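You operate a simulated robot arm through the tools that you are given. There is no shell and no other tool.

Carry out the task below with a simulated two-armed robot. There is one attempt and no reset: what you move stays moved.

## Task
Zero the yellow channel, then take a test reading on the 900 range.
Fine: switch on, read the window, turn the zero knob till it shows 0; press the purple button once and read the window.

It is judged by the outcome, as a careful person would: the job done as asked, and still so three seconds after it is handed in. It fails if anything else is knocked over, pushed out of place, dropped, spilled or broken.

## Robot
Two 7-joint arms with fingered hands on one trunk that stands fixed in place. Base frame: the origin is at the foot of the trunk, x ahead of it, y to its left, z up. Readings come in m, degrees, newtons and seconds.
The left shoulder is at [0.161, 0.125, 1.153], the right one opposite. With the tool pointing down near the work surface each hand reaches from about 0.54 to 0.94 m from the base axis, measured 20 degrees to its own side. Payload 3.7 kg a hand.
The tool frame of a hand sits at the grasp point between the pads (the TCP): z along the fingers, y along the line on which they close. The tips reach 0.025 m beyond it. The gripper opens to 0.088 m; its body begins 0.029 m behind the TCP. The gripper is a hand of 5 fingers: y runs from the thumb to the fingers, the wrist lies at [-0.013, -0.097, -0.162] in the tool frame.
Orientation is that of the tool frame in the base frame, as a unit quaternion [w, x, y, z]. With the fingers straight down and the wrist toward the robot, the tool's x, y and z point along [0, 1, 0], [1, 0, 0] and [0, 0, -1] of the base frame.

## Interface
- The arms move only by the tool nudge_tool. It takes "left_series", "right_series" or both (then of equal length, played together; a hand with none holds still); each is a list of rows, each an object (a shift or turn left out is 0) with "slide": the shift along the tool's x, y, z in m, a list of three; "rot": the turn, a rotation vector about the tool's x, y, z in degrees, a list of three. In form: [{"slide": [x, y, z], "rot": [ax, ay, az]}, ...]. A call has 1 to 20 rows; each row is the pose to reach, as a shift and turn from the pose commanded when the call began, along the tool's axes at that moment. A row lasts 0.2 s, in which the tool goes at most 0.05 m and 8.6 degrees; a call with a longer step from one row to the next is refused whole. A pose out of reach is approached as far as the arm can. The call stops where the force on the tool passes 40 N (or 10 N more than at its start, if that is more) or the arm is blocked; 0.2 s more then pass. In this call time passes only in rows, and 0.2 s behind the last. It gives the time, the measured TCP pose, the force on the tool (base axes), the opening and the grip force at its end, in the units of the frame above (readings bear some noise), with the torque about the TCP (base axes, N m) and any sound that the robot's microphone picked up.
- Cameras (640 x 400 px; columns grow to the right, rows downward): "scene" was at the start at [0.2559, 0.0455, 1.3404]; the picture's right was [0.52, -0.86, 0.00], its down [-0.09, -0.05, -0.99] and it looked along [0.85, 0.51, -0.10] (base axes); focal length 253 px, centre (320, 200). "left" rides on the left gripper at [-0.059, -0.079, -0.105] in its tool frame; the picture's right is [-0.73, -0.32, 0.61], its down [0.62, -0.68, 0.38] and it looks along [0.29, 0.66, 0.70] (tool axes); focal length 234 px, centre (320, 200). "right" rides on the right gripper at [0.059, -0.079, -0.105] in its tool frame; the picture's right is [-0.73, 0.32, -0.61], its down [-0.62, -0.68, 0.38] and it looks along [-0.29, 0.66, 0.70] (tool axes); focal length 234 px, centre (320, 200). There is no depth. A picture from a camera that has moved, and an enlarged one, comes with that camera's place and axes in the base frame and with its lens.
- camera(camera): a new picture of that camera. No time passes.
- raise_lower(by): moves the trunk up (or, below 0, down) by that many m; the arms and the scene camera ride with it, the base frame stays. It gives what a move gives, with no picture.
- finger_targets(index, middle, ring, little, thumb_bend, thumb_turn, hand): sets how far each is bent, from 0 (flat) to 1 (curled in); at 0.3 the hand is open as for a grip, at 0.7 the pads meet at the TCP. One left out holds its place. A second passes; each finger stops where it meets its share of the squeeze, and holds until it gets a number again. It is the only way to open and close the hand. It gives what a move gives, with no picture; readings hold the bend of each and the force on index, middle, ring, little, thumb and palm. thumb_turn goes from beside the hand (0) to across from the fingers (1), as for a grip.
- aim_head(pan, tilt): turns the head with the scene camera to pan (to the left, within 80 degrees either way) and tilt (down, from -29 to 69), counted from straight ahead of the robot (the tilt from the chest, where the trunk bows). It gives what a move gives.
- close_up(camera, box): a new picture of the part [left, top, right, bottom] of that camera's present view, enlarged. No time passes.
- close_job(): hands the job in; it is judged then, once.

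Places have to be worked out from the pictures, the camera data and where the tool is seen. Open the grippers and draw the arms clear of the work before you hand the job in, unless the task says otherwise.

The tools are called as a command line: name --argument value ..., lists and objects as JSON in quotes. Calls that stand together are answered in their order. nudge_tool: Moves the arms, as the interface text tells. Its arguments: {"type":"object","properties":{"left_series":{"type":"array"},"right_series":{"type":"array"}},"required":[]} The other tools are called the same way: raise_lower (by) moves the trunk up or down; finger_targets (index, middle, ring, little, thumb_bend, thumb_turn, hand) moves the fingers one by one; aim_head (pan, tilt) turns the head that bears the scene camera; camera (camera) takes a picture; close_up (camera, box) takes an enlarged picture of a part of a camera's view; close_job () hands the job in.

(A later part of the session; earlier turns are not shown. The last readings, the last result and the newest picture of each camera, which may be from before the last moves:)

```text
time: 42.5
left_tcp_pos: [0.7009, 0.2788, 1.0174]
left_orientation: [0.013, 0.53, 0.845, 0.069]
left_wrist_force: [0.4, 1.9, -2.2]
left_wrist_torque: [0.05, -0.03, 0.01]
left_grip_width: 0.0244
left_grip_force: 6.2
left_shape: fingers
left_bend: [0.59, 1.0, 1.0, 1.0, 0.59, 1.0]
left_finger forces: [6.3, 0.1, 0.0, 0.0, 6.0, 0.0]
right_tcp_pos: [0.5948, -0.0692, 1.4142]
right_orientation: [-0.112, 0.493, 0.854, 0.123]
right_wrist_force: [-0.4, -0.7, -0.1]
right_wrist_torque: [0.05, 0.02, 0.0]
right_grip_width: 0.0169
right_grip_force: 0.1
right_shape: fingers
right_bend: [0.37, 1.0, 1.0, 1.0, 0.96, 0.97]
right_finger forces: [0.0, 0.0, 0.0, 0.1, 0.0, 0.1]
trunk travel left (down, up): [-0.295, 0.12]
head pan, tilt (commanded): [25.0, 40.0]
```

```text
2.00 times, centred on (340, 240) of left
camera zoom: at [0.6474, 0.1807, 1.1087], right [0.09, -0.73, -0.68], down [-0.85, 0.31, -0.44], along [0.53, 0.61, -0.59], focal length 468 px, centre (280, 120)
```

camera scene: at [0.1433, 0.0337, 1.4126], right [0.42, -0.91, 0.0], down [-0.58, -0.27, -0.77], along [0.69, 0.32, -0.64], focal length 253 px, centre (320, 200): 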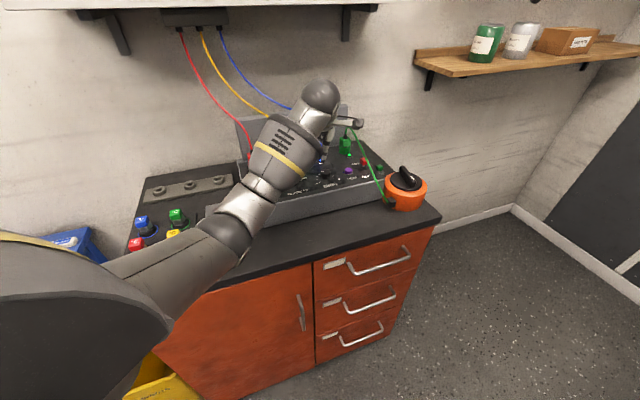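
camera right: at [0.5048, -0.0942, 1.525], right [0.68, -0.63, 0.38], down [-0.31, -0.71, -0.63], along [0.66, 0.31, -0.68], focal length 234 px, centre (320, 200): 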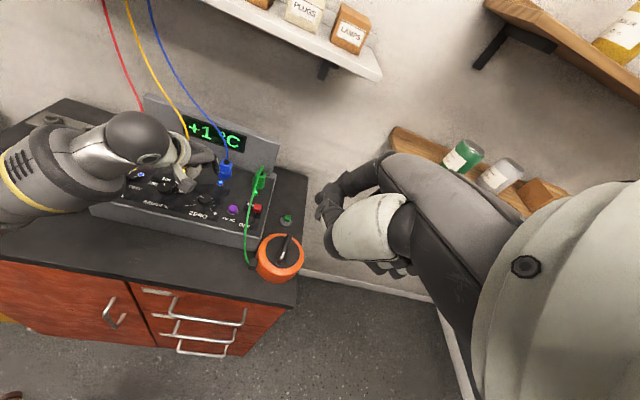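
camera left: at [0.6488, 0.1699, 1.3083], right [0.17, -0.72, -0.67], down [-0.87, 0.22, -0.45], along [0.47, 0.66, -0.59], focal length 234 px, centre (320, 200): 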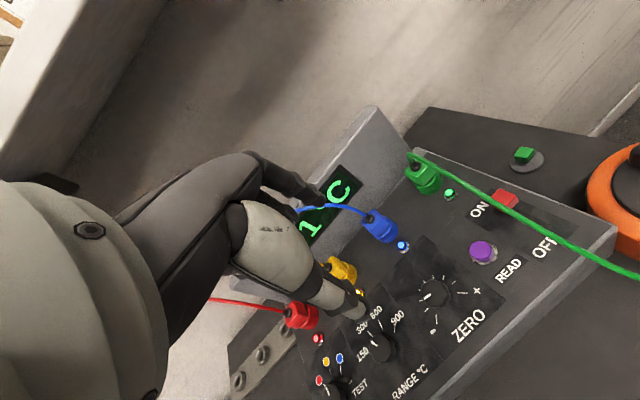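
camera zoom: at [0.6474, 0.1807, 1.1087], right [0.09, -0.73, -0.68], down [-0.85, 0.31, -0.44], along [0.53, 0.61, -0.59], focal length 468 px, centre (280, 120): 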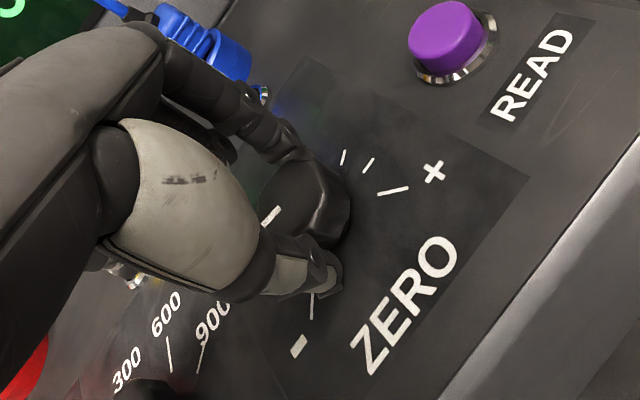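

Still +1. I continue 3° at a time to find where it turns to 0.

nudge_tool --left_series '[{"slide": [0, -0.0002, 0], "rot": [0, 0, -3]}]'

close_up --camera "scene" --box '[260, 90, 340, 150]'

nudge_tool --left_series '[{"slide": [0, -0.0002, 0], "rot": [0, 0, -3]}]'

close_up --camera "scene" --box '[260, 90, 340, 150]'

```text
time: 42.9
left_tcp_pos: [0.7003, 0.2776, 1.0172]
left_orientation: [0.014, 0.508, 0.859, 0.068]
left_wrist_force: [0.5, 2.1, -3.1]
left_wrist_torque: [0.04, -0.05, -0.02]
left_grip_width: 0.0245
left_grip_force: 6.1
left_shape: fingers
left_bend: [0.58, 1.0, 1.0, 1.0, 0.59, 1.0]
left_finger forces: [6.3, 0.0, 0.0, 0.0, 6.1, 0.0]
right_tcp_pos: [0.5952, -0.0696, 1.4138]
right_orientation: [-0.113, 0.492, 0.854, 0.123]
right_wrist_force: [0.9, -0.5, 0.1]
right_wrist_torque: [0.02, -0.03, 0.03]
right_grip_width: 0.0167
right_grip_force: 0.0
right_shape: fingers
right_bend: [0.37, 1.0, 1.0, 1.0, 0.96, 0.97]
right_finger forces: [0.0, 0.1, 0.0, 0.1, 0.0, 0.0]
trunk travel left (down, up): [-0.295, 0.12]
head pan, tilt (commanded): [25.0, 40.0]
```

```text
6.67 times, centred on (300, 120) of scene
camera zoom: at [0.1435, 0.034, 1.4125], right [0.42, -0.91, 0.0], down [-0.58, -0.27, -0.77], along [0.69, 0.32, -0.64], focal length 1689 px, centre (453, 733)
```

zoom: 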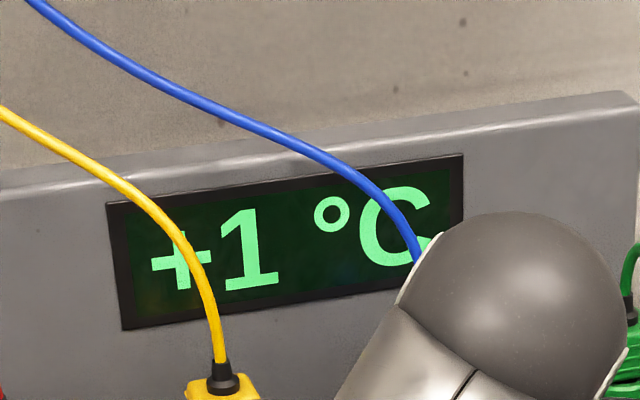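

```text
time: 43.3
left_tcp_pos: [0.7006, 0.2793, 1.0182]
left_orientation: [0.015, 0.486, 0.871, 0.067]
left_wrist_force: [-2.2, 0.4, -4.2]
left_wrist_torque: [0.01, 0.0, -0.02]
left_grip_width: 0.0243
left_grip_force: 6.2
left_shape: fingers
left_bend: [0.58, 1.0, 1.0, 1.0, 0.59, 1.0]
left_finger forces: [5.2, 0.0, 0.0, 0.1, 6.7, 0.0]
right_tcp_pos: [0.595, -0.0701, 1.4147]
right_orientation: [-0.113, 0.492, 0.855, 0.123]
right_wrist_force: [-0.1, -0.8, 0.1]
right_wrist_torque: [-0.05, 0.02, 0.0]
right_grip_width: 0.0166
right_grip_force: 0.1
right_shape: fingers
right_bend: [0.37, 1.0, 1.0, 1.0, 0.96, 0.97]
right_finger forces: [0.0, 0.0, 0.0, 0.1, 0.0, 0.0]
trunk travel left (down, up): [-0.295, 0.12]
head pan, tilt (commanded): [25.0, 40.0]
```

```text
6.67 times, centred on (300, 120) of scene
camera zoom: at [0.1435, 0.0339, 1.4125], right [0.42, -0.91, 0.0], down [-0.58, -0.27, -0.77], along [0.69, 0.32, -0.64], focal length 1689 px, centre (453, 733)
```

zoom: 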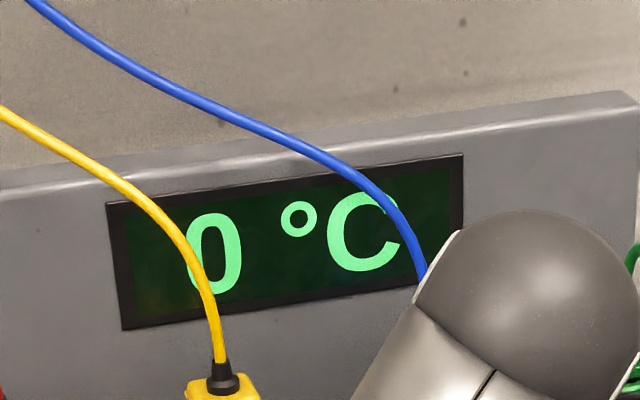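

The window shows 0 °C, just past the +1/0 transition. To sit in the middle of the zero band (about 11° wide) I turn 4° further and check it still reads 0.

nudge_tool --left_series '[{"slide": [0, -0.0003, 0], "rot": [0, 0, -4.5]}]'

close_up --camera "scene" --box '[260, 90, 340, 150]'

finger_targets --hand "left" --index 0.38 --thumb_bend 0.38

close_up --camera "scene" --box '[260, 90, 340, 150]'

```text
time: 43.7
left_tcp_pos: [0.7015, 0.2776, 1.0185]
left_orientation: [0.018, 0.45, 0.89, 0.066]
left_wrist_force: [-0.4, 0.8, -5.0]
left_wrist_torque: [0.04, 0.03, 0.01]
left_grip_width: 0.0249
left_grip_force: 5.7
left_shape: fingers
left_bend: [0.58, 1.0, 1.0, 1.0, 0.59, 1.0]
left_finger forces: [5.3, 0.0, 0.0, 0.1, 6.6, 0.0]
right_tcp_pos: [0.5946, -0.0697, 1.4158]
right_orientation: [-0.114, 0.491, 0.855, 0.123]
right_wrist_force: [0.5, 0.1, -0.2]
right_wrist_torque: [-0.01, 0.0, -0.02]
right_grip_width: 0.0168
right_grip_force: 0.0
right_shape: fingers
right_bend: [0.37, 1.0, 1.0, 1.0, 0.96, 0.97]
right_finger forces: [0.0, 0.1, 0.0, 0.0, 0.0, 0.1]
trunk travel left (down, up): [-0.295, 0.12]
head pan, tilt (commanded): [25.0, 40.0]
```

```text
6.67 times, centred on (300, 120) of scene
camera zoom: at [0.1437, 0.0339, 1.4125], right [0.42, -0.91, 0.0], down [-0.58, -0.27, -0.77], along [0.69, 0.32, -0.64], focal length 1689 px, centre (453, 733)
```

zoom: 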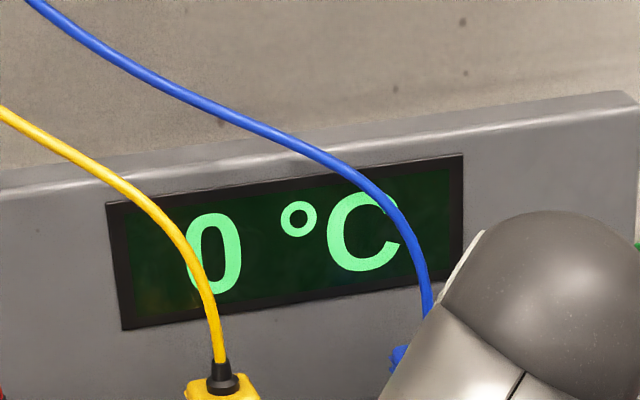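

```text
time: 44.7
left_tcp_pos: [0.7007, 0.2782, 1.0197]
left_orientation: [0.018, 0.451, 0.89, 0.068]
left_wrist_force: [0.4, -0.5, 0.0]
left_wrist_torque: [-0.04, 0.0, -0.03]
left_grip_width: 0.0675
left_grip_force: 0.1
left_shape: fingers
left_bend: [0.38, 1.0, 1.0, 1.0, 0.38, 0.99]
left_finger forces: [0.0, 0.0, 0.0, 0.0, 0.0, 0.0]
right_tcp_pos: [0.596, -0.0688, 1.4155]
right_orientation: [-0.113, 0.492, 0.855, 0.122]
right_wrist_force: [0.6, -0.4, 0.2]
right_wrist_torque: [0.0, -0.03, -0.02]
right_grip_width: 0.0167
right_grip_force: 0.1
right_shape: fingers
right_bend: [0.37, 1.0, 1.0, 1.0, 0.96, 0.97]
right_finger forces: [0.0, 0.0, 0.0, 0.0, 0.0, 0.0]
trunk travel left (down, up): [-0.295, 0.12]
head pan, tilt (commanded): [25.0, 40.0]
```

```text
6.67 times, centred on (300, 120) of scene
camera zoom: at [0.1431, 0.0337, 1.4126], right [0.42, -0.91, 0.0], down [-0.58, -0.27, -0.77], along [0.69, 0.32, -0.64], focal length 1689 px, centre (453, 733)
```

zoom: 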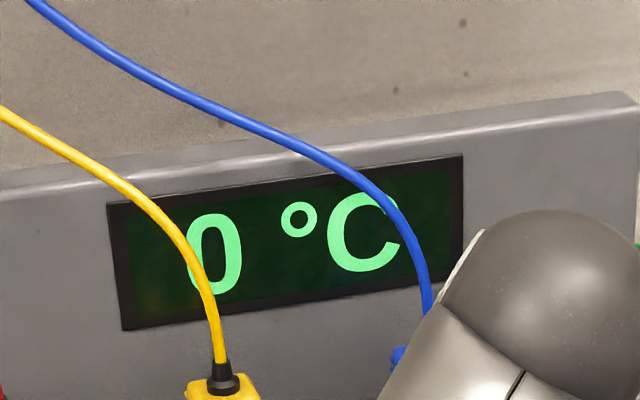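

Zero holds at 0 °C after release. Next, RANGE to 900: I lift and move over the RANGE knob (axis about [0.634, 0.343]).

nudge_tool --left_series '[{"slide": [0, 0, -0.035]}, {"slide": [0, 0, -0.07]}, {"slide": [0.032, -0.005, -0.076], "rot": [0, 0, 2]}, {"slide": [0.064, -0.01, -0.078], "rot": [0, 0, 4]}, {"slide": [0.0962, -0.0148, -0.0794], "rot": [0, 0, 6]}]'

close_up --camera "left" --box '[280, 160, 480, 340]'

camera --camera "scene"

camera --camera "right"

```text
time: 45.9
left_tcp_pos: [0.6201, 0.3362, 1.0968]
left_orientation: [0.016, 0.497, 0.865, 0.068]
left_wrist_force: [-0.5, 0.2, -0.2]
left_wrist_torque: [-0.01, -0.03, -0.02]
left_grip_width: 0.0673
left_grip_force: 0.1
left_shape: fingers
left_bend: [0.38, 1.0, 1.0, 1.0, 0.38, 0.99]
left_finger forces: [0.0, 0.0, 0.0, 0.0, 0.0, 0.0]
right_tcp_pos: [0.5934, -0.0684, 1.4148]
right_orientation: [-0.113, 0.493, 0.854, 0.123]
right_wrist_force: [0.0, 0.2, 0.6]
right_wrist_torque: [0.01, -0.02, -0.02]
right_grip_width: 0.0165
right_grip_force: 0.0
right_shape: fingers
right_bend: [0.37, 1.0, 1.0, 1.0, 0.96, 0.97]
right_finger forces: [0.1, 0.1, 0.0, 0.0, 0.0, 0.0]
trunk travel left (down, up): [-0.295, 0.12]
head pan, tilt (commanded): [25.0, 40.0]
```

```text
2.22 times, centred on (380, 250) of left
camera zoom: at [0.5738, 0.2362, 1.188], right [0.15, -0.72, -0.67], down [-0.86, 0.24, -0.44], along [0.48, 0.65, -0.59], focal length 520 px, centre (187, 89)
```

zoom: 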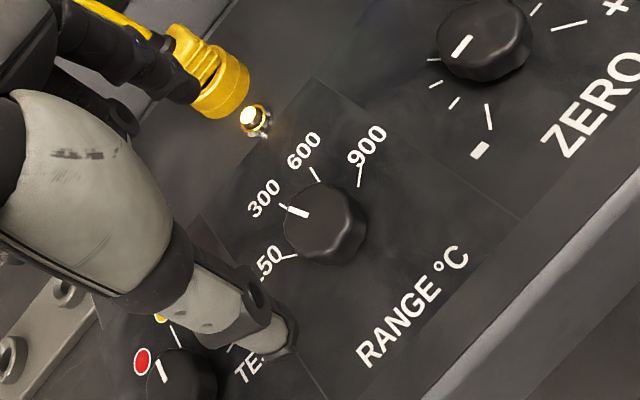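

```text
taken
camera scene: at [0.1425, 0.0344, 1.4127], right [0.42, -0.91, 0.0], down [-0.58, -0.27, -0.77], along [0.69, 0.32, -0.64], focal length 253 px, centre (320, 200)
```

scene: 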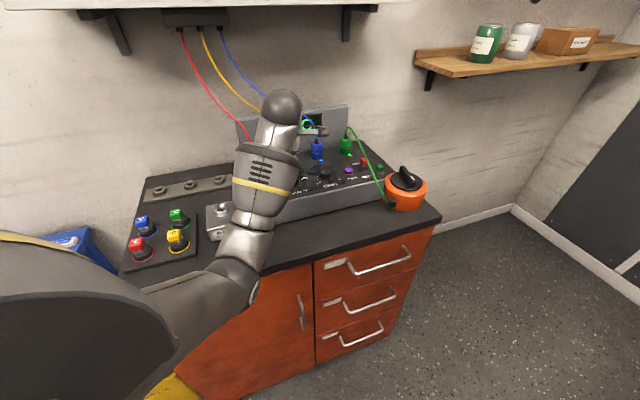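

```text
taken
camera right: at [0.5038, -0.0934, 1.5255], right [0.68, -0.63, 0.38], down [-0.31, -0.71, -0.63], along [0.66, 0.31, -0.68], focal length 234 px, centre (320, 200)
```

right: 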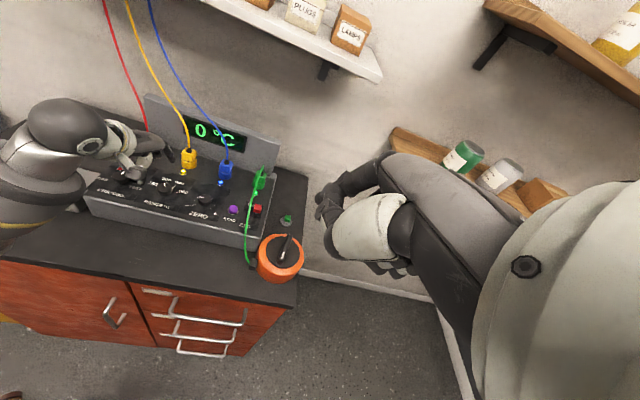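

Pointer is on 300, and the knob is 7 mm forward of the pinch centre. I correct and descend around it.

nudge_tool --left_series '[{"slide": [-0.0015, 0.008, 0.02]}, {"slide": [-0.0015, 0.008, 0.045]}, {"slide": [-0.0015, 0.008, 0.065]}, {"slide": [-0.0015, 0.008, 0.079]}]'

close_up --camera "left" --box '[240, 140, 440, 340]'

camera --camera "scene"

```text
time: 46.9
left_tcp_pos: [0.6368, 0.349, 1.0216]
left_orientation: [0.016, 0.497, 0.865, 0.068]
left_wrist_force: [-0.2, -0.6, -0.6]
left_wrist_torque: [-0.03, -0.01, -0.01]
left_grip_width: 0.0674
left_grip_force: 0.1
left_shape: fingers
left_bend: [0.38, 1.0, 1.0, 1.0, 0.38, 0.99]
left_finger forces: [0.1, 0.0, 0.0, 0.0, 0.1, 0.0]
right_tcp_pos: [0.5946, -0.0702, 1.4158]
right_orientation: [-0.113, 0.492, 0.855, 0.123]
right_wrist_force: [-0.1, 0.5, 0.1]
right_wrist_torque: [-0.03, 0.01, 0.01]
right_grip_width: 0.0167
right_grip_force: 0.0
right_shape: fingers
right_bend: [0.37, 1.0, 1.0, 1.0, 0.96, 0.97]
right_finger forces: [0.0, 0.1, 0.1, 0.0, 0.0, 0.0]
trunk travel left (down, up): [-0.295, 0.12]
head pan, tilt (commanded): [25.0, 40.0]
```

```text
2.00 times, centred on (340, 240) of left
camera zoom: at [0.5901, 0.248, 1.1134], right [0.15, -0.72, -0.67], down [-0.86, 0.24, -0.45], along [0.48, 0.65, -0.59], focal length 468 px, centre (280, 120)
```

zoom: 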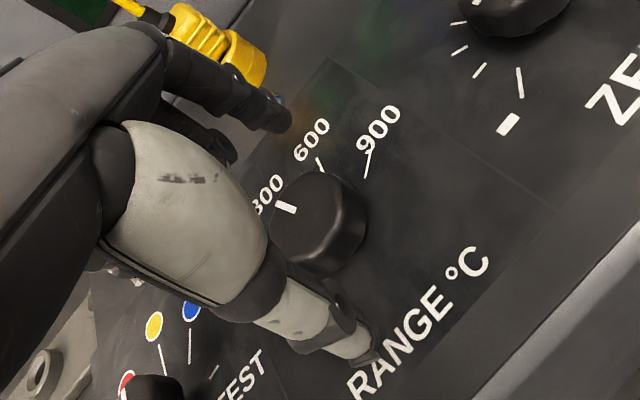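

```text
taken
camera scene: at [0.1431, 0.0336, 1.4126], right [0.42, -0.91, 0.0], down [-0.58, -0.27, -0.77], along [0.69, 0.32, -0.64], focal length 253 px, centre (320, 200)
```

scene: 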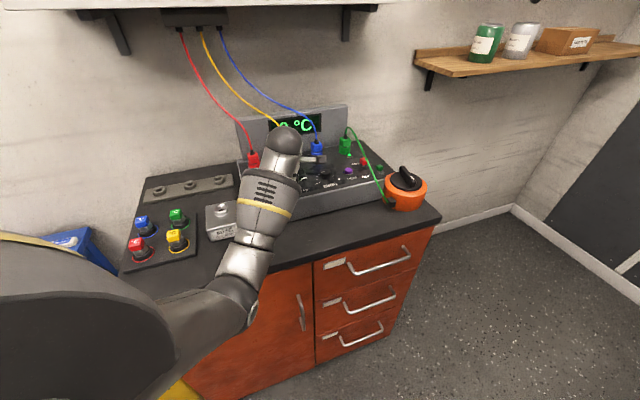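

I shift 3 mm back to centre the pinch, grip, and turn 40° clockwise.

nudge_tool --left_series '[{"slide": [0, -0.003, 0.002]}]'

finger_targets --hand "left" --index 0.68 --thumb_bend 0.68

nudge_tool --left_series '[{"slide": [0, 0.0006, 0], "rot": [0, 0, 8]}, {"slide": [-0.0002, 0.0012, 0], "rot": [0, 0, 16]}, {"slide": [-0.0004, 0.0018, 0], "rot": [0, 0, 24]}, {"slide": [-0.0007, 0.0024, 0], "rot": [0, 0, 32]}, {"slide": [-0.001, 0.0029, 0], "rot": [0, 0, 40]}]'

close_up --camera "left" --box '[240, 140, 440, 340]'

close_up --camera "right" --box '[60, 60, 300, 260]'

camera --camera "scene"

```text
time: 47.3
left_tcp_pos: [0.635, 0.3479, 1.0184]
left_orientation: [0.016, 0.497, 0.865, 0.068]
left_wrist_force: [0.0, 0.5, 0.6]
left_wrist_torque: [0.03, 0.01, -0.03]
left_grip_width: 0.0676
left_grip_force: 0.1
left_shape: fingers
left_bend: [0.38, 1.0, 1.0, 1.0, 0.38, 0.99]
left_finger forces: [0.0, 0.0, 0.1, 0.0, 0.0, 0.0]
right_tcp_pos: [0.5957, -0.0688, 1.4143]
right_orientation: [-0.113, 0.492, 0.854, 0.124]
right_wrist_force: [0.8, 0.9, 0.7]
right_wrist_torque: [-0.02, -0.01, 0.02]
right_grip_width: 0.0166
right_grip_force: 0.1
right_shape: fingers
right_bend: [0.37, 1.0, 1.0, 1.0, 0.96, 0.97]
right_finger forces: [0.0, 0.1, 0.1, 0.0, 0.0, 0.1]
trunk travel left (down, up): [-0.295, 0.12]
head pan, tilt (commanded): [25.0, 40.0]
```

```text
time: 48.3
left_tcp_pos: [0.6344, 0.3485, 1.0192]
left_orientation: [0.015, 0.497, 0.865, 0.068]
left_wrist_force: [-2.1, -1.7, -2.0]
left_wrist_torque: [0.0, 0.01, 0.03]
left_grip_width: 0.0243
left_grip_force: 5.7
left_shape: fingers
left_bend: [0.6, 1.0, 1.0, 1.0, 0.58, 1.0]
left_finger forces: [4.5, 0.0, 0.0, 0.0, 7.2, 0.0]
right_tcp_pos: [0.5961, -0.0692, 1.4156]
right_orientation: [-0.113, 0.492, 0.854, 0.123]
right_wrist_force: [-0.4, 0.2, 0.4]
right_wrist_torque: [-0.03, 0.03, 0.02]
right_grip_width: 0.0169
right_grip_force: 0.0
right_shape: fingers
right_bend: [0.37, 1.0, 1.0, 1.0, 0.96, 0.97]
right_finger forces: [0.0, 0.1, 0.0, 0.1, 0.0, 0.0]
trunk travel left (down, up): [-0.295, 0.12]
head pan, tilt (commanded): [25.0, 40.0]
```

```text
time: 49.5
left_tcp_pos: [0.6383, 0.3482, 1.0195]
left_orientation: [-0.009, 0.764, 0.641, 0.07]
left_wrist_force: [-6.1, -1.9, 0.1]
left_wrist_torque: [-0.1, 0.12, -0.04]
left_grip_width: 0.0242
left_grip_force: 6.8
left_shape: fingers
left_bend: [0.62, 1.0, 1.0, 1.0, 0.57, 1.0]
left_finger forces: [4.0, 0.1, 0.0, 0.1, 8.8, 0.1]
right_tcp_pos: [0.5941, -0.0695, 1.415]
right_orientation: [-0.113, 0.492, 0.854, 0.123]
right_wrist_force: [-0.4, -0.6, -0.3]
right_wrist_torque: [-0.01, 0.03, 0.0]
right_grip_width: 0.0169
right_grip_force: 0.0
right_shape: fingers
right_bend: [0.37, 1.0, 1.0, 1.0, 0.96, 0.97]
right_finger forces: [0.0, 0.0, 0.1, 0.0, 0.1, 0.0]
trunk travel left (down, up): [-0.295, 0.12]
head pan, tilt (commanded): [25.0, 40.0]
```

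```text
2.00 times, centred on (340, 240) of left
camera zoom: at [0.5433, 0.2934, 1.1107], right [-0.38, -0.59, -0.71], down [-0.53, 0.77, -0.36], along [0.76, 0.24, -0.6], focal length 468 px, centre (280, 120)
```

zoom: 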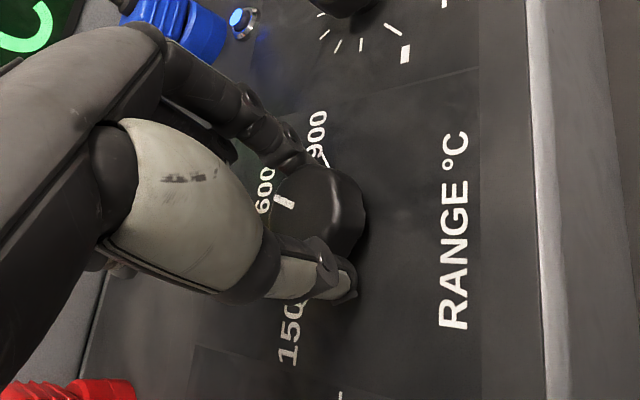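

```text
2.00 times, centred on (180, 160) of right
camera zoom: at [0.5035, -0.0943, 1.5255], right [0.68, -0.63, 0.38], down [-0.31, -0.71, -0.63], along [0.66, 0.31, -0.68], focal length 468 px, centre (600, 280)
```

zoom: 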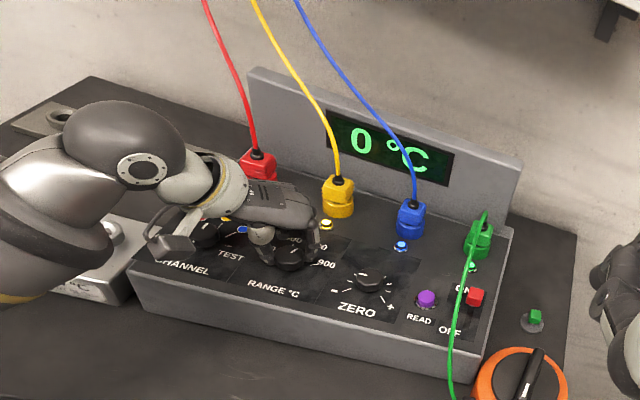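

```text
taken
camera scene: at [0.1422, 0.0336, 1.4127], right [0.42, -0.91, 0.0], down [-0.58, -0.27, -0.77], along [0.69, 0.32, -0.64], focal length 253 px, centre (320, 200)
```

scene: 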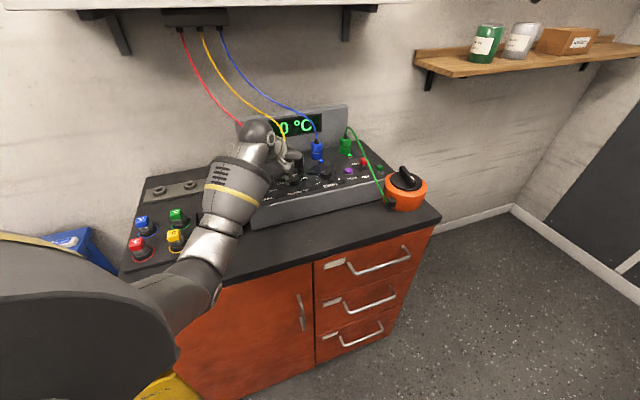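

Pointer is at 600 and the window still reads 0. The hand sits a few mm forward of the knob, so I recenter slightly while turning another 40° to 900.

nudge_tool --left_series '[{"slide": [-0.0007, -0.0015, 0], "rot": [0, 0, 8]}, {"slide": [-0.002, -0.0025, 0], "rot": [0, 0, 16]}, {"slide": [-0.0025, -0.0021, 0], "rot": [0, 0, 24]}, {"slide": [-0.003, -0.0016, 0], "rot": [0, 0, 32]}, {"slide": [-0.0034, -0.001, 0], "rot": [0, 0, 40]}]'

close_up --camera "left" --box '[240, 140, 440, 340]'

close_up --camera "right" --box '[60, 60, 300, 260]'

camera --camera "scene"

```text
time: 50.7
left_tcp_pos: [0.6381, 0.3452, 1.0192]
left_orientation: [-0.032, 0.937, 0.342, 0.063]
left_wrist_force: [-0.6, -0.2, 2.6]
left_wrist_torque: [-0.16, -0.03, 0.01]
left_grip_width: 0.0242
left_grip_force: 6.3
left_shape: fingers
left_bend: [0.59, 1.0, 1.0, 1.0, 0.59, 1.0]
left_finger forces: [7.0, 0.0, 0.0, 0.1, 6.5, 0.1]
right_tcp_pos: [0.5951, -0.0696, 1.4154]
right_orientation: [-0.113, 0.492, 0.854, 0.123]
right_wrist_force: [0.4, -1.1, -0.2]
right_wrist_torque: [0.0, -0.01, 0.0]
right_grip_width: 0.0166
right_grip_force: 0.1
right_shape: fingers
right_bend: [0.37, 1.0, 1.0, 1.0, 0.96, 0.97]
right_finger forces: [0.1, 0.0, 0.1, 0.0, 0.1, 0.0]
trunk travel left (down, up): [-0.295, 0.12]
head pan, tilt (commanded): [25.0, 40.0]
```

```text
2.00 times, centred on (340, 240) of left
camera zoom: at [0.5339, 0.3571, 1.1165], right [-0.7, -0.15, -0.7], down [0.07, 0.96, -0.28], along [0.71, -0.25, -0.66], focal length 468 px, centre (280, 120)
```

zoom: 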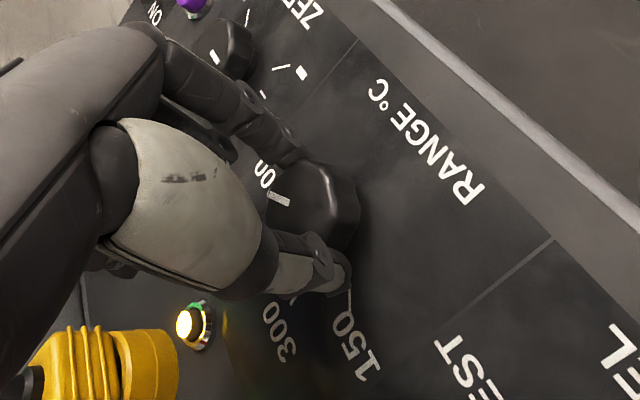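

```text
2.00 times, centred on (180, 160) of right
camera zoom: at [0.5041, -0.0944, 1.5253], right [0.68, -0.63, 0.38], down [-0.31, -0.71, -0.63], along [0.66, 0.31, -0.68], focal length 468 px, centre (600, 280)
```

zoom: 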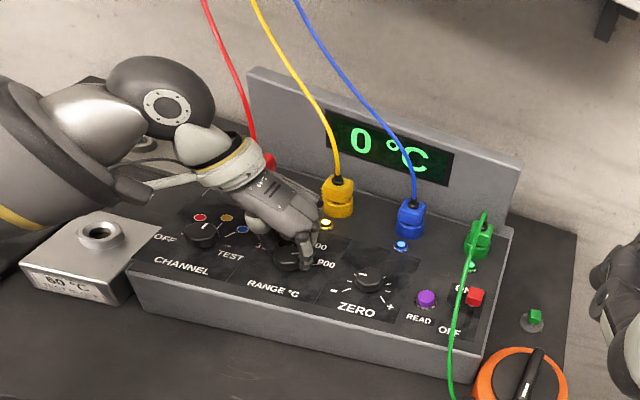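

```text
taken
camera scene: at [0.1427, 0.0335, 1.4127], right [0.42, -0.91, 0.0], down [-0.58, -0.27, -0.77], along [0.69, 0.32, -0.64], focal length 253 px, centre (320, 200)
```

scene: 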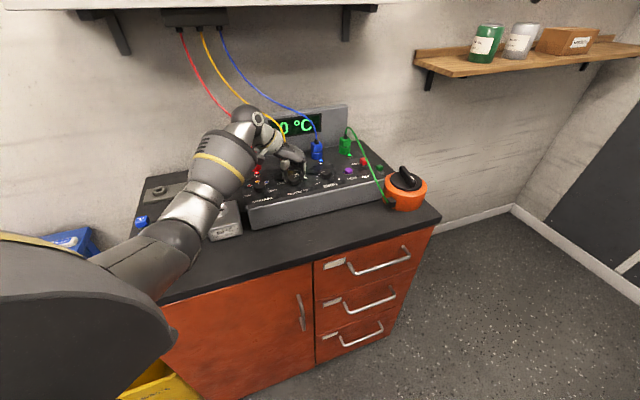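

Now I release, lift straight up, and check the range pointer and that nothing around has been disturbed.

finger_targets --hand "left" --index 0.38 --thumb_bend 0.38

nudge_tool --left_series '[{"slide": [0, 0, -0.03]}, {"slide": [0, 0, -0.06]}, {"slide": [0, 0, -0.09]}]'

camera --camera "left"

camera --camera "scene"

close_up --camera "right" --box '[60, 60, 300, 260]'

```text
time: 51.7
left_tcp_pos: [0.6381, 0.3459, 1.019]
left_orientation: [-0.032, 0.937, 0.343, 0.062]
left_wrist_force: [0.1, -0.8, 0.0]
left_wrist_torque: [0.01, -0.01, -0.01]
left_grip_width: 0.0673
left_grip_force: 0.1
left_shape: fingers
left_bend: [0.38, 1.0, 1.0, 1.0, 0.38, 0.99]
left_finger forces: [0.1, 0.0, 0.0, 0.0, 0.1, 0.0]
right_tcp_pos: [0.5949, -0.0699, 1.4154]
right_orientation: [-0.112, 0.492, 0.854, 0.123]
right_wrist_force: [0.3, 0.0, -0.4]
right_wrist_torque: [-0.03, -0.05, 0.0]
right_grip_width: 0.0173
right_grip_force: 0.1
right_shape: fingers
right_bend: [0.37, 1.0, 1.0, 1.0, 0.96, 0.97]
right_finger forces: [0.1, 0.1, 0.0, 0.0, 0.1, 0.1]
trunk travel left (down, up): [-0.295, 0.12]
head pan, tilt (commanded): [25.0, 40.0]
```

```text
time: 52.5
left_tcp_pos: [0.6276, 0.3356, 1.1088]
left_orientation: [-0.033, 0.937, 0.343, 0.063]
left_wrist_force: [0.3, 0.2, -0.1]
left_wrist_torque: [0.01, -0.01, -0.03]
left_grip_width: 0.0671
left_grip_force: 0.1
left_shape: fingers
left_bend: [0.38, 1.0, 1.0, 1.0, 0.38, 0.99]
left_finger forces: [0.1, 0.0, 0.0, 0.1, 0.0, 0.1]
right_tcp_pos: [0.5943, -0.0696, 1.4152]
right_orientation: [-0.113, 0.491, 0.855, 0.124]
right_wrist_force: [-0.5, -0.1, -0.5]
right_wrist_torque: [0.0, -0.01, -0.01]
right_grip_width: 0.0169
right_grip_force: 0.0
right_shape: fingers
right_bend: [0.37, 1.0, 1.0, 1.0, 0.96, 0.97]
right_finger forces: [0.0, 0.0, 0.0, 0.0, 0.0, 0.0]
trunk travel left (down, up): [-0.295, 0.12]
head pan, tilt (commanded): [25.0, 40.0]
```

```text
taken
camera left: at [0.5232, 0.3461, 1.2062], right [-0.7, -0.15, -0.7], down [0.07, 0.96, -0.28], along [0.71, -0.24, -0.66], focal length 234 px, centre (320, 200)
```

left: 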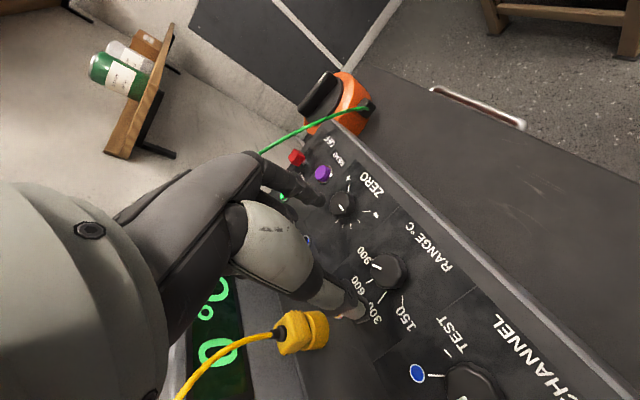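

```text
taken
camera scene: at [0.1426, 0.0335, 1.4127], right [0.42, -0.91, 0.0], down [-0.58, -0.27, -0.77], along [0.69, 0.32, -0.64], focal length 253 px, centre (320, 200)
```

scene: 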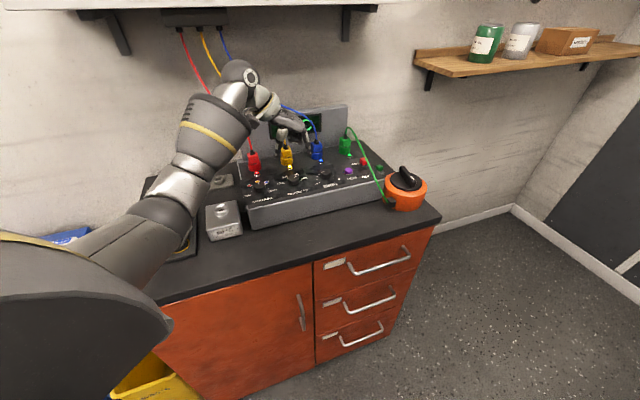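

```text
2.00 times, centred on (180, 160) of right
camera zoom: at [0.504, -0.0944, 1.5254], right [0.68, -0.63, 0.38], down [-0.31, -0.71, -0.63], along [0.66, 0.31, -0.68], focal length 468 px, centre (600, 280)
```

zoom: 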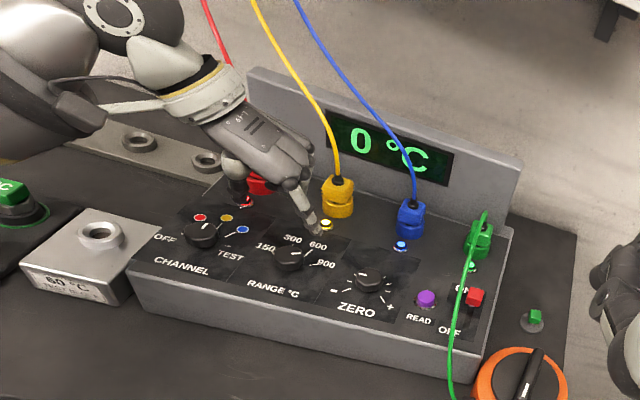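

close_up --camera "left" --box '[330, 220, 440, 340]'

close_up --camera "scene" --box '[230, 130, 390, 230]'

close_up --camera "right" --box '[110, 140, 290, 260]'

```text
3.33 times, centred on (385, 280) of left
camera zoom: at [0.5232, 0.3461, 1.2062], right [-0.7, -0.15, -0.7], down [0.07, 0.96, -0.28], along [0.71, -0.24, -0.66], focal length 781 px, centre (103, -67)
```

zoom: 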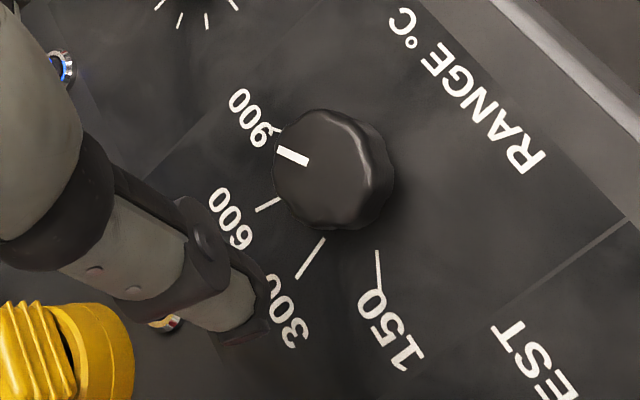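

```text
4.00 times, centred on (310, 180) of scene
camera zoom: at [0.1426, 0.0335, 1.4127], right [0.42, -0.91, 0.0], down [-0.58, -0.27, -0.77], along [0.69, 0.32, -0.64], focal length 1013 px, centre (360, 280)
```

zoom: 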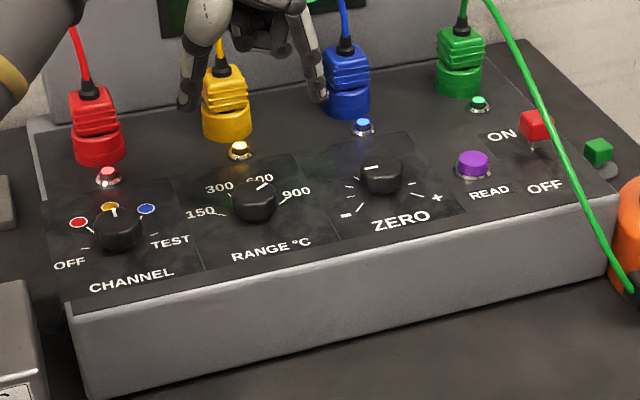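

```text
3.33 times, centred on (200, 200) of right
camera zoom: at [0.504, -0.0944, 1.5254], right [0.68, -0.63, 0.38], down [-0.31, -0.71, -0.63], along [0.66, 0.31, -0.68], focal length 781 px, centre (720, 200)
```

zoom: 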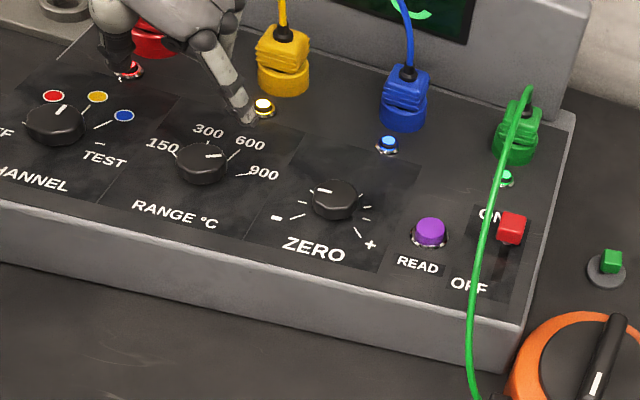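

Range pointer measures about +61° in three views, i.e. on 900, and the window still reads 0 °C with the channel on yellow. The channel dial also has a TEST position; before pressing READ (only once allowed) I want to see what TEST shows, so I can interpret "test reading" correctly. I bring the left hand back over the channel knob.

nudge_tool --left_series '[{"slide": [-0.0078, -0.0099, -0.0042], "rot": [0, 0, -7.8]}, {"slide": [-0.0149, -0.0199, -0.0077], "rot": [0, 0, -15.6]}, {"slide": [-0.0205, -0.0301, -0.0102], "rot": [0, 0, -23.4]}, {"slide": [-0.0239, -0.0406, -0.011], "rot": [0, 0, -31.2]}, {"slide": [-0.025, -0.0514, -0.0101], "rot": [0, 0, -39]}, {"slide": [-0.0238, -0.0625, -0.0073], "rot": [0, 0, -46.8]}, {"slide": [-0.0206, -0.0739, -0.003], "rot": [0, 0, -54.6]}, {"slide": [-0.0157, -0.0855, 0.0025], "rot": [0, 0, -62.4]}, {"slide": [-0.0101, -0.0972, 0.0085], "rot": [0, 0, -70]}]'

close_up --camera "left" --box '[280, 160, 480, 340]'

camera --camera "scene"

close_up --camera "right" --box '[0, 60, 280, 260]'

```text
time: 54.5
left_tcp_pos: [0.5598, 0.4056, 1.1002]
left_orientation: [0.01, 0.569, 0.819, 0.07]
left_wrist_force: [0.6, 0.3, 0.0]
left_wrist_torque: [0.0, 0.0, 0.01]
left_grip_width: 0.0674
left_grip_force: 0.0
left_shape: fingers
left_bend: [0.38, 1.0, 1.0, 1.0, 0.38, 0.99]
left_finger forces: [0.0, 0.0, 0.0, 0.1, 0.0, 0.0]
right_tcp_pos: [0.5942, -0.0693, 1.4148]
right_orientation: [-0.113, 0.492, 0.855, 0.123]
right_wrist_force: [0.3, 0.4, 0.4]
right_wrist_torque: [-0.01, -0.03, 0.0]
right_grip_width: 0.017
right_grip_force: 0.1
right_shape: fingers
right_bend: [0.37, 1.0, 1.0, 1.0, 0.96, 0.97]
right_finger forces: [0.0, 0.1, 0.1, 0.1, 0.1, 0.1]
trunk travel left (down, up): [-0.295, 0.12]
head pan, tilt (commanded): [25.0, 40.0]
```

```text
2.22 times, centred on (380, 250) of left
camera zoom: at [0.4969, 0.3121, 1.1904], right [0.01, -0.73, -0.69], down [-0.82, 0.39, -0.43], along [0.58, 0.57, -0.59], focal length 520 px, centre (187, 89)
```

zoom: 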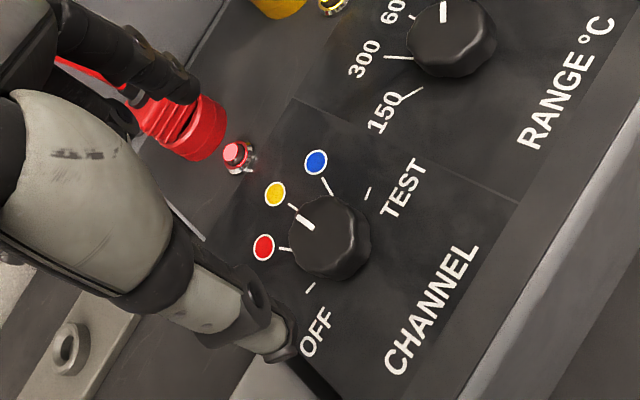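

```text
taken
camera scene: at [0.1431, 0.0338, 1.4126], right [0.42, -0.91, 0.0], down [-0.58, -0.27, -0.77], along [0.69, 0.32, -0.64], focal length 253 px, centre (320, 200)
```

scene: 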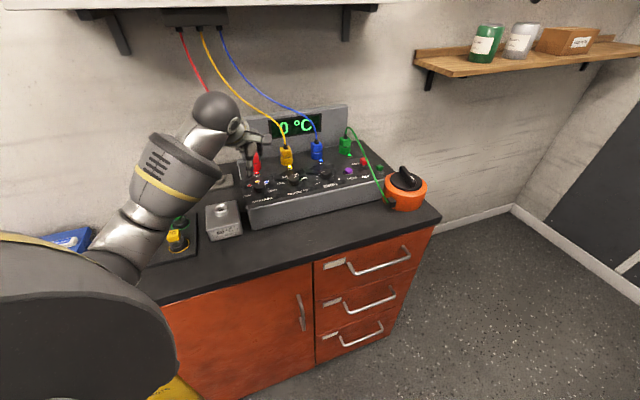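

```text
2.00 times, centred on (140, 160) of right
camera zoom: at [0.5046, -0.094, 1.5251], right [0.68, -0.63, 0.38], down [-0.31, -0.71, -0.63], along [0.66, 0.31, -0.68], focal length 468 px, centre (680, 280)
```

zoom: 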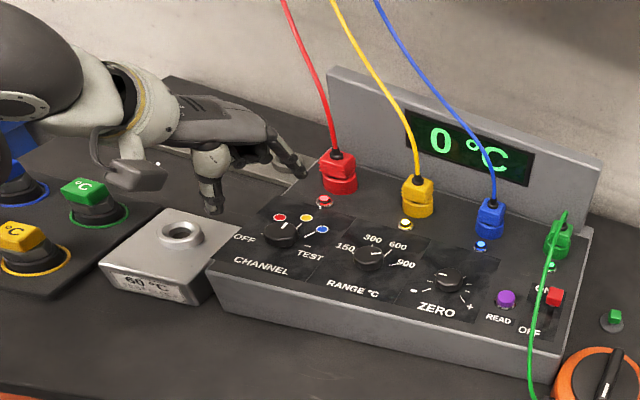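

The channel knob is centred under the pinch (tool [-0.004, -0.001]). I descend and grip it.

nudge_tool --left_series '[{"slide": [0, 0, 0.025]}, {"slide": [0, 0, 0.05]}, {"slide": [0, 0, 0.068]}, {"slide": [0, 0, 0.08]}]'

close_up --camera "left" --box '[240, 140, 440, 340]'

finger_targets --hand "left" --index 0.68 --thumb_bend 0.68

camera --camera "scene"

```text
time: 55.5
left_tcp_pos: [0.5676, 0.414, 1.0195]
left_orientation: [0.009, 0.571, 0.818, 0.07]
left_wrist_force: [0.4, -0.5, -0.5]
left_wrist_torque: [-0.03, -0.01, 0.0]
left_grip_width: 0.0672
left_grip_force: 0.1
left_shape: fingers
left_bend: [0.38, 1.0, 1.0, 1.0, 0.38, 0.99]
left_finger forces: [0.0, 0.1, 0.0, 0.0, 0.0, 0.0]
right_tcp_pos: [0.5957, -0.0695, 1.4146]
right_orientation: [-0.113, 0.492, 0.854, 0.123]
right_wrist_force: [-0.1, 1.0, 0.4]
right_wrist_torque: [-0.02, 0.01, -0.01]
right_grip_width: 0.0168
right_grip_force: 0.2
right_shape: fingers
right_bend: [0.37, 1.0, 1.0, 1.0, 0.96, 0.97]
right_finger forces: [0.0, 0.1, 0.0, 0.0, 0.1, 0.1]
trunk travel left (down, up): [-0.295, 0.12]
head pan, tilt (commanded): [25.0, 40.0]
```

```text
2.00 times, centred on (340, 240) of left
camera zoom: at [0.5062, 0.3202, 1.11], right [0.01, -0.73, -0.69], down [-0.82, 0.39, -0.42], along [0.58, 0.57, -0.59], focal length 468 px, centre (280, 120)
```

zoom: 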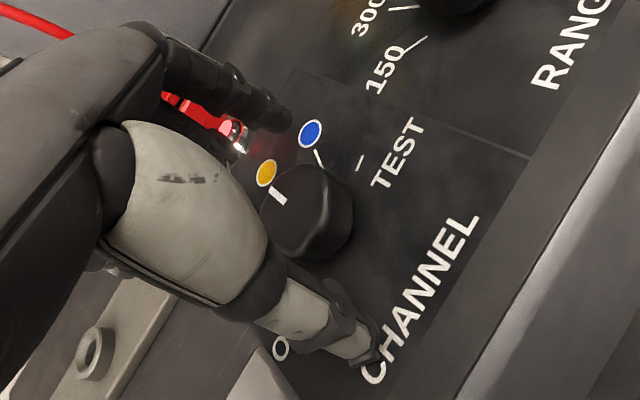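

```text
time: 56.5
left_tcp_pos: [0.5685, 0.4138, 1.0191]
left_orientation: [0.01, 0.57, 0.818, 0.069]
left_wrist_force: [-1.7, -1.0, -0.7]
left_wrist_torque: [-0.04, 0.04, 0.01]
left_grip_width: 0.0244
left_grip_force: 5.5
left_shape: fingers
left_bend: [0.59, 1.0, 1.0, 1.0, 0.59, 1.0]
left_finger forces: [4.7, 0.0, 0.0, 0.1, 6.8, 0.0]
right_tcp_pos: [0.5952, -0.0692, 1.4152]
right_orientation: [-0.114, 0.492, 0.854, 0.123]
right_wrist_force: [-0.5, -0.7, -0.2]
right_wrist_torque: [0.04, 0.02, 0.01]
right_grip_width: 0.017
right_grip_force: 0.1
right_shape: fingers
right_bend: [0.37, 1.0, 1.0, 1.0, 0.96, 0.97]
right_finger forces: [0.1, 0.0, 0.0, 0.0, 0.0, 0.0]
trunk travel left (down, up): [-0.295, 0.12]
head pan, tilt (commanded): [25.0, 40.0]
```

```text
taken
camera scene: at [0.1429, 0.0336, 1.4126], right [0.42, -0.91, 0.0], down [-0.58, -0.27, -0.77], along [0.69, 0.32, -0.64], focal length 253 px, centre (320, 200)
```

scene: 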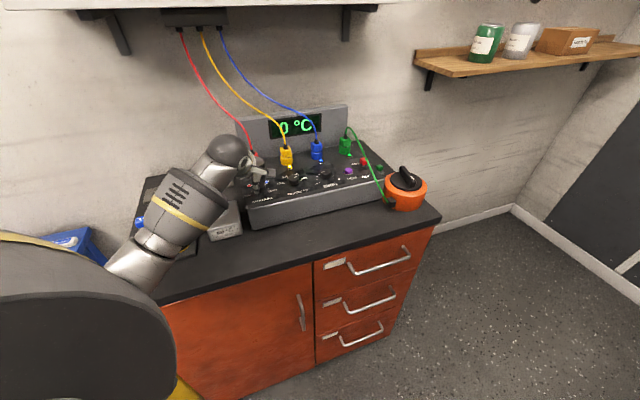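

The forearm now covers the tray of °C items in the scene view; I check its clearance from the right camera before turning.

close_up --camera "right" --box '[0, 80, 160, 260]'

close_up --camera "scene" --box '[90, 120, 250, 300]'

```text
2.22 times, centred on (80, 170) of right
camera zoom: at [0.5044, -0.0942, 1.5252], right [0.68, -0.63, 0.38], down [-0.31, -0.71, -0.63], along [0.66, 0.31, -0.68], focal length 520 px, centre (853, 267)
```

zoom: 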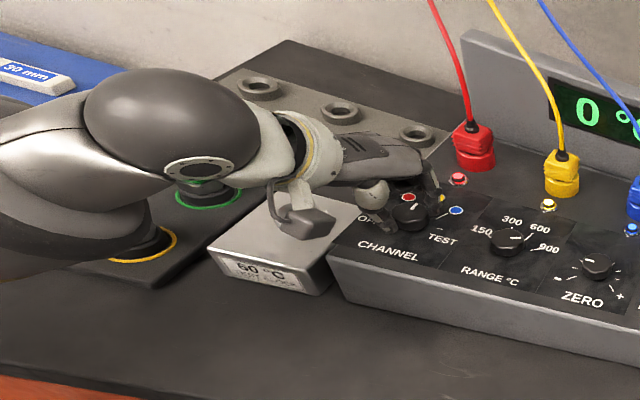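

```text
2.22 times, centred on (170, 210) of scene
camera zoom: at [0.1429, 0.0336, 1.4126], right [0.42, -0.91, 0.0], down [-0.58, -0.27, -0.77], along [0.69, 0.32, -0.64], focal length 563 px, centre (653, 178)
```

zoom: 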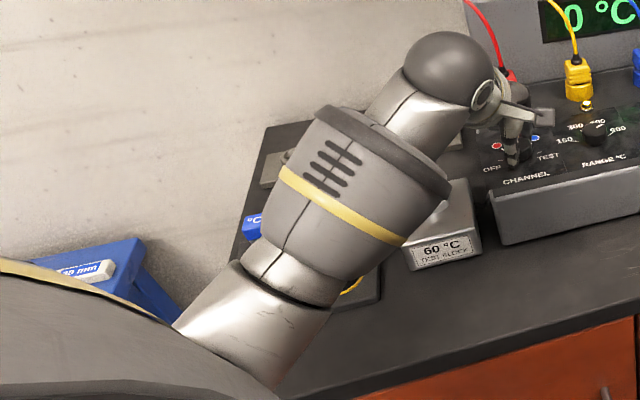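

The forearm clears the items. I turn 40° clockwise (to blue).

nudge_tool --left_series '[{"slide": [0, 0.0006, 0], "rot": [0, 0, 8]}, {"slide": [-0.0002, 0.0012, 0], "rot": [0, 0, 16]}, {"slide": [-0.0004, 0.0018, 0], "rot": [0, 0, 24]}, {"slide": [-0.0007, 0.0024, 0], "rot": [0, 0, 32]}, {"slide": [-0.001, 0.0029, 0], "rot": [0, 0, 40]}]'

close_up --camera "right" --box '[0, 80, 260, 260]'

close_up --camera "left" --box '[240, 140, 440, 340]'

close_up --camera "scene" --box '[90, 80, 370, 280]'

```text
time: 57.7
left_tcp_pos: [0.5706, 0.4119, 1.02]
left_orientation: [-0.015, 0.817, 0.572, 0.068]
left_wrist_force: [-2.4, -1.2, -1.7]
left_wrist_torque: [-0.08, 0.0, 0.0]
left_grip_width: 0.0245
left_grip_force: 6.1
left_shape: fingers
left_bend: [0.59, 1.0, 1.0, 1.0, 0.59, 1.0]
left_finger forces: [5.3, 0.0, 0.0, 0.0, 6.3, 0.1]
right_tcp_pos: [0.5951, -0.0698, 1.415]
right_orientation: [-0.113, 0.492, 0.855, 0.123]
right_wrist_force: [-0.7, -1.2, 0.0]
right_wrist_torque: [0.0, -0.02, 0.0]
right_grip_width: 0.0169
right_grip_force: 0.1
right_shape: fingers
right_bend: [0.37, 1.0, 1.0, 1.0, 0.96, 0.97]
right_finger forces: [0.1, 0.1, 0.0, 0.1, 0.1, 0.0]
trunk travel left (down, up): [-0.295, 0.12]
head pan, tilt (commanded): [25.0, 40.0]
```

```text
2.22 times, centred on (130, 170) of right
camera zoom: at [0.5044, -0.0941, 1.5251], right [0.68, -0.63, 0.38], down [-0.31, -0.71, -0.63], along [0.66, 0.31, -0.68], focal length 520 px, centre (742, 267)
```

zoom: 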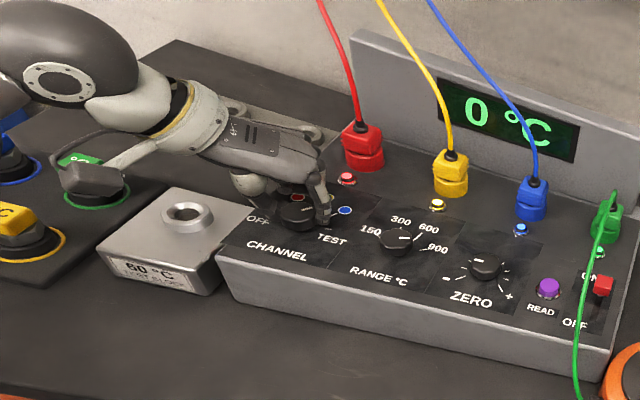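

```text
2.00 times, centred on (340, 240) of left
camera zoom: at [0.4667, 0.3741, 1.1128], right [-0.49, -0.5, -0.71], down [-0.39, 0.86, -0.34], along [0.78, 0.12, -0.62], focal length 468 px, centre (280, 120)
```

zoom: 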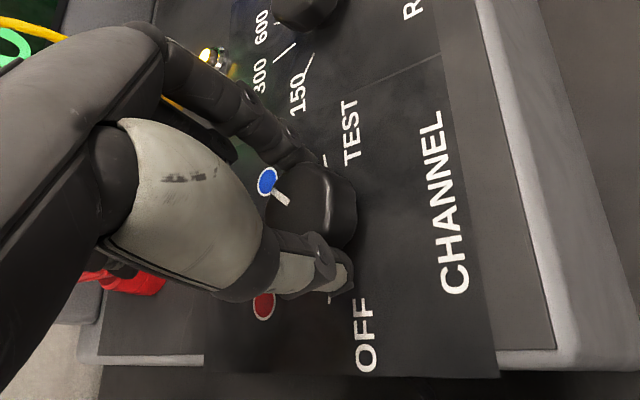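

```text
2.00 times, centred on (230, 180) of scene
camera zoom: at [0.143, 0.0337, 1.4126], right [0.42, -0.91, 0.0], down [-0.58, -0.27, -0.77], along [0.69, 0.32, -0.64], focal length 507 px, centre (500, 240)
```

zoom: 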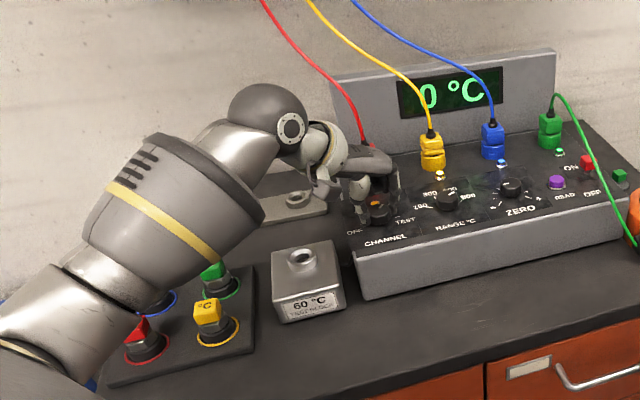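

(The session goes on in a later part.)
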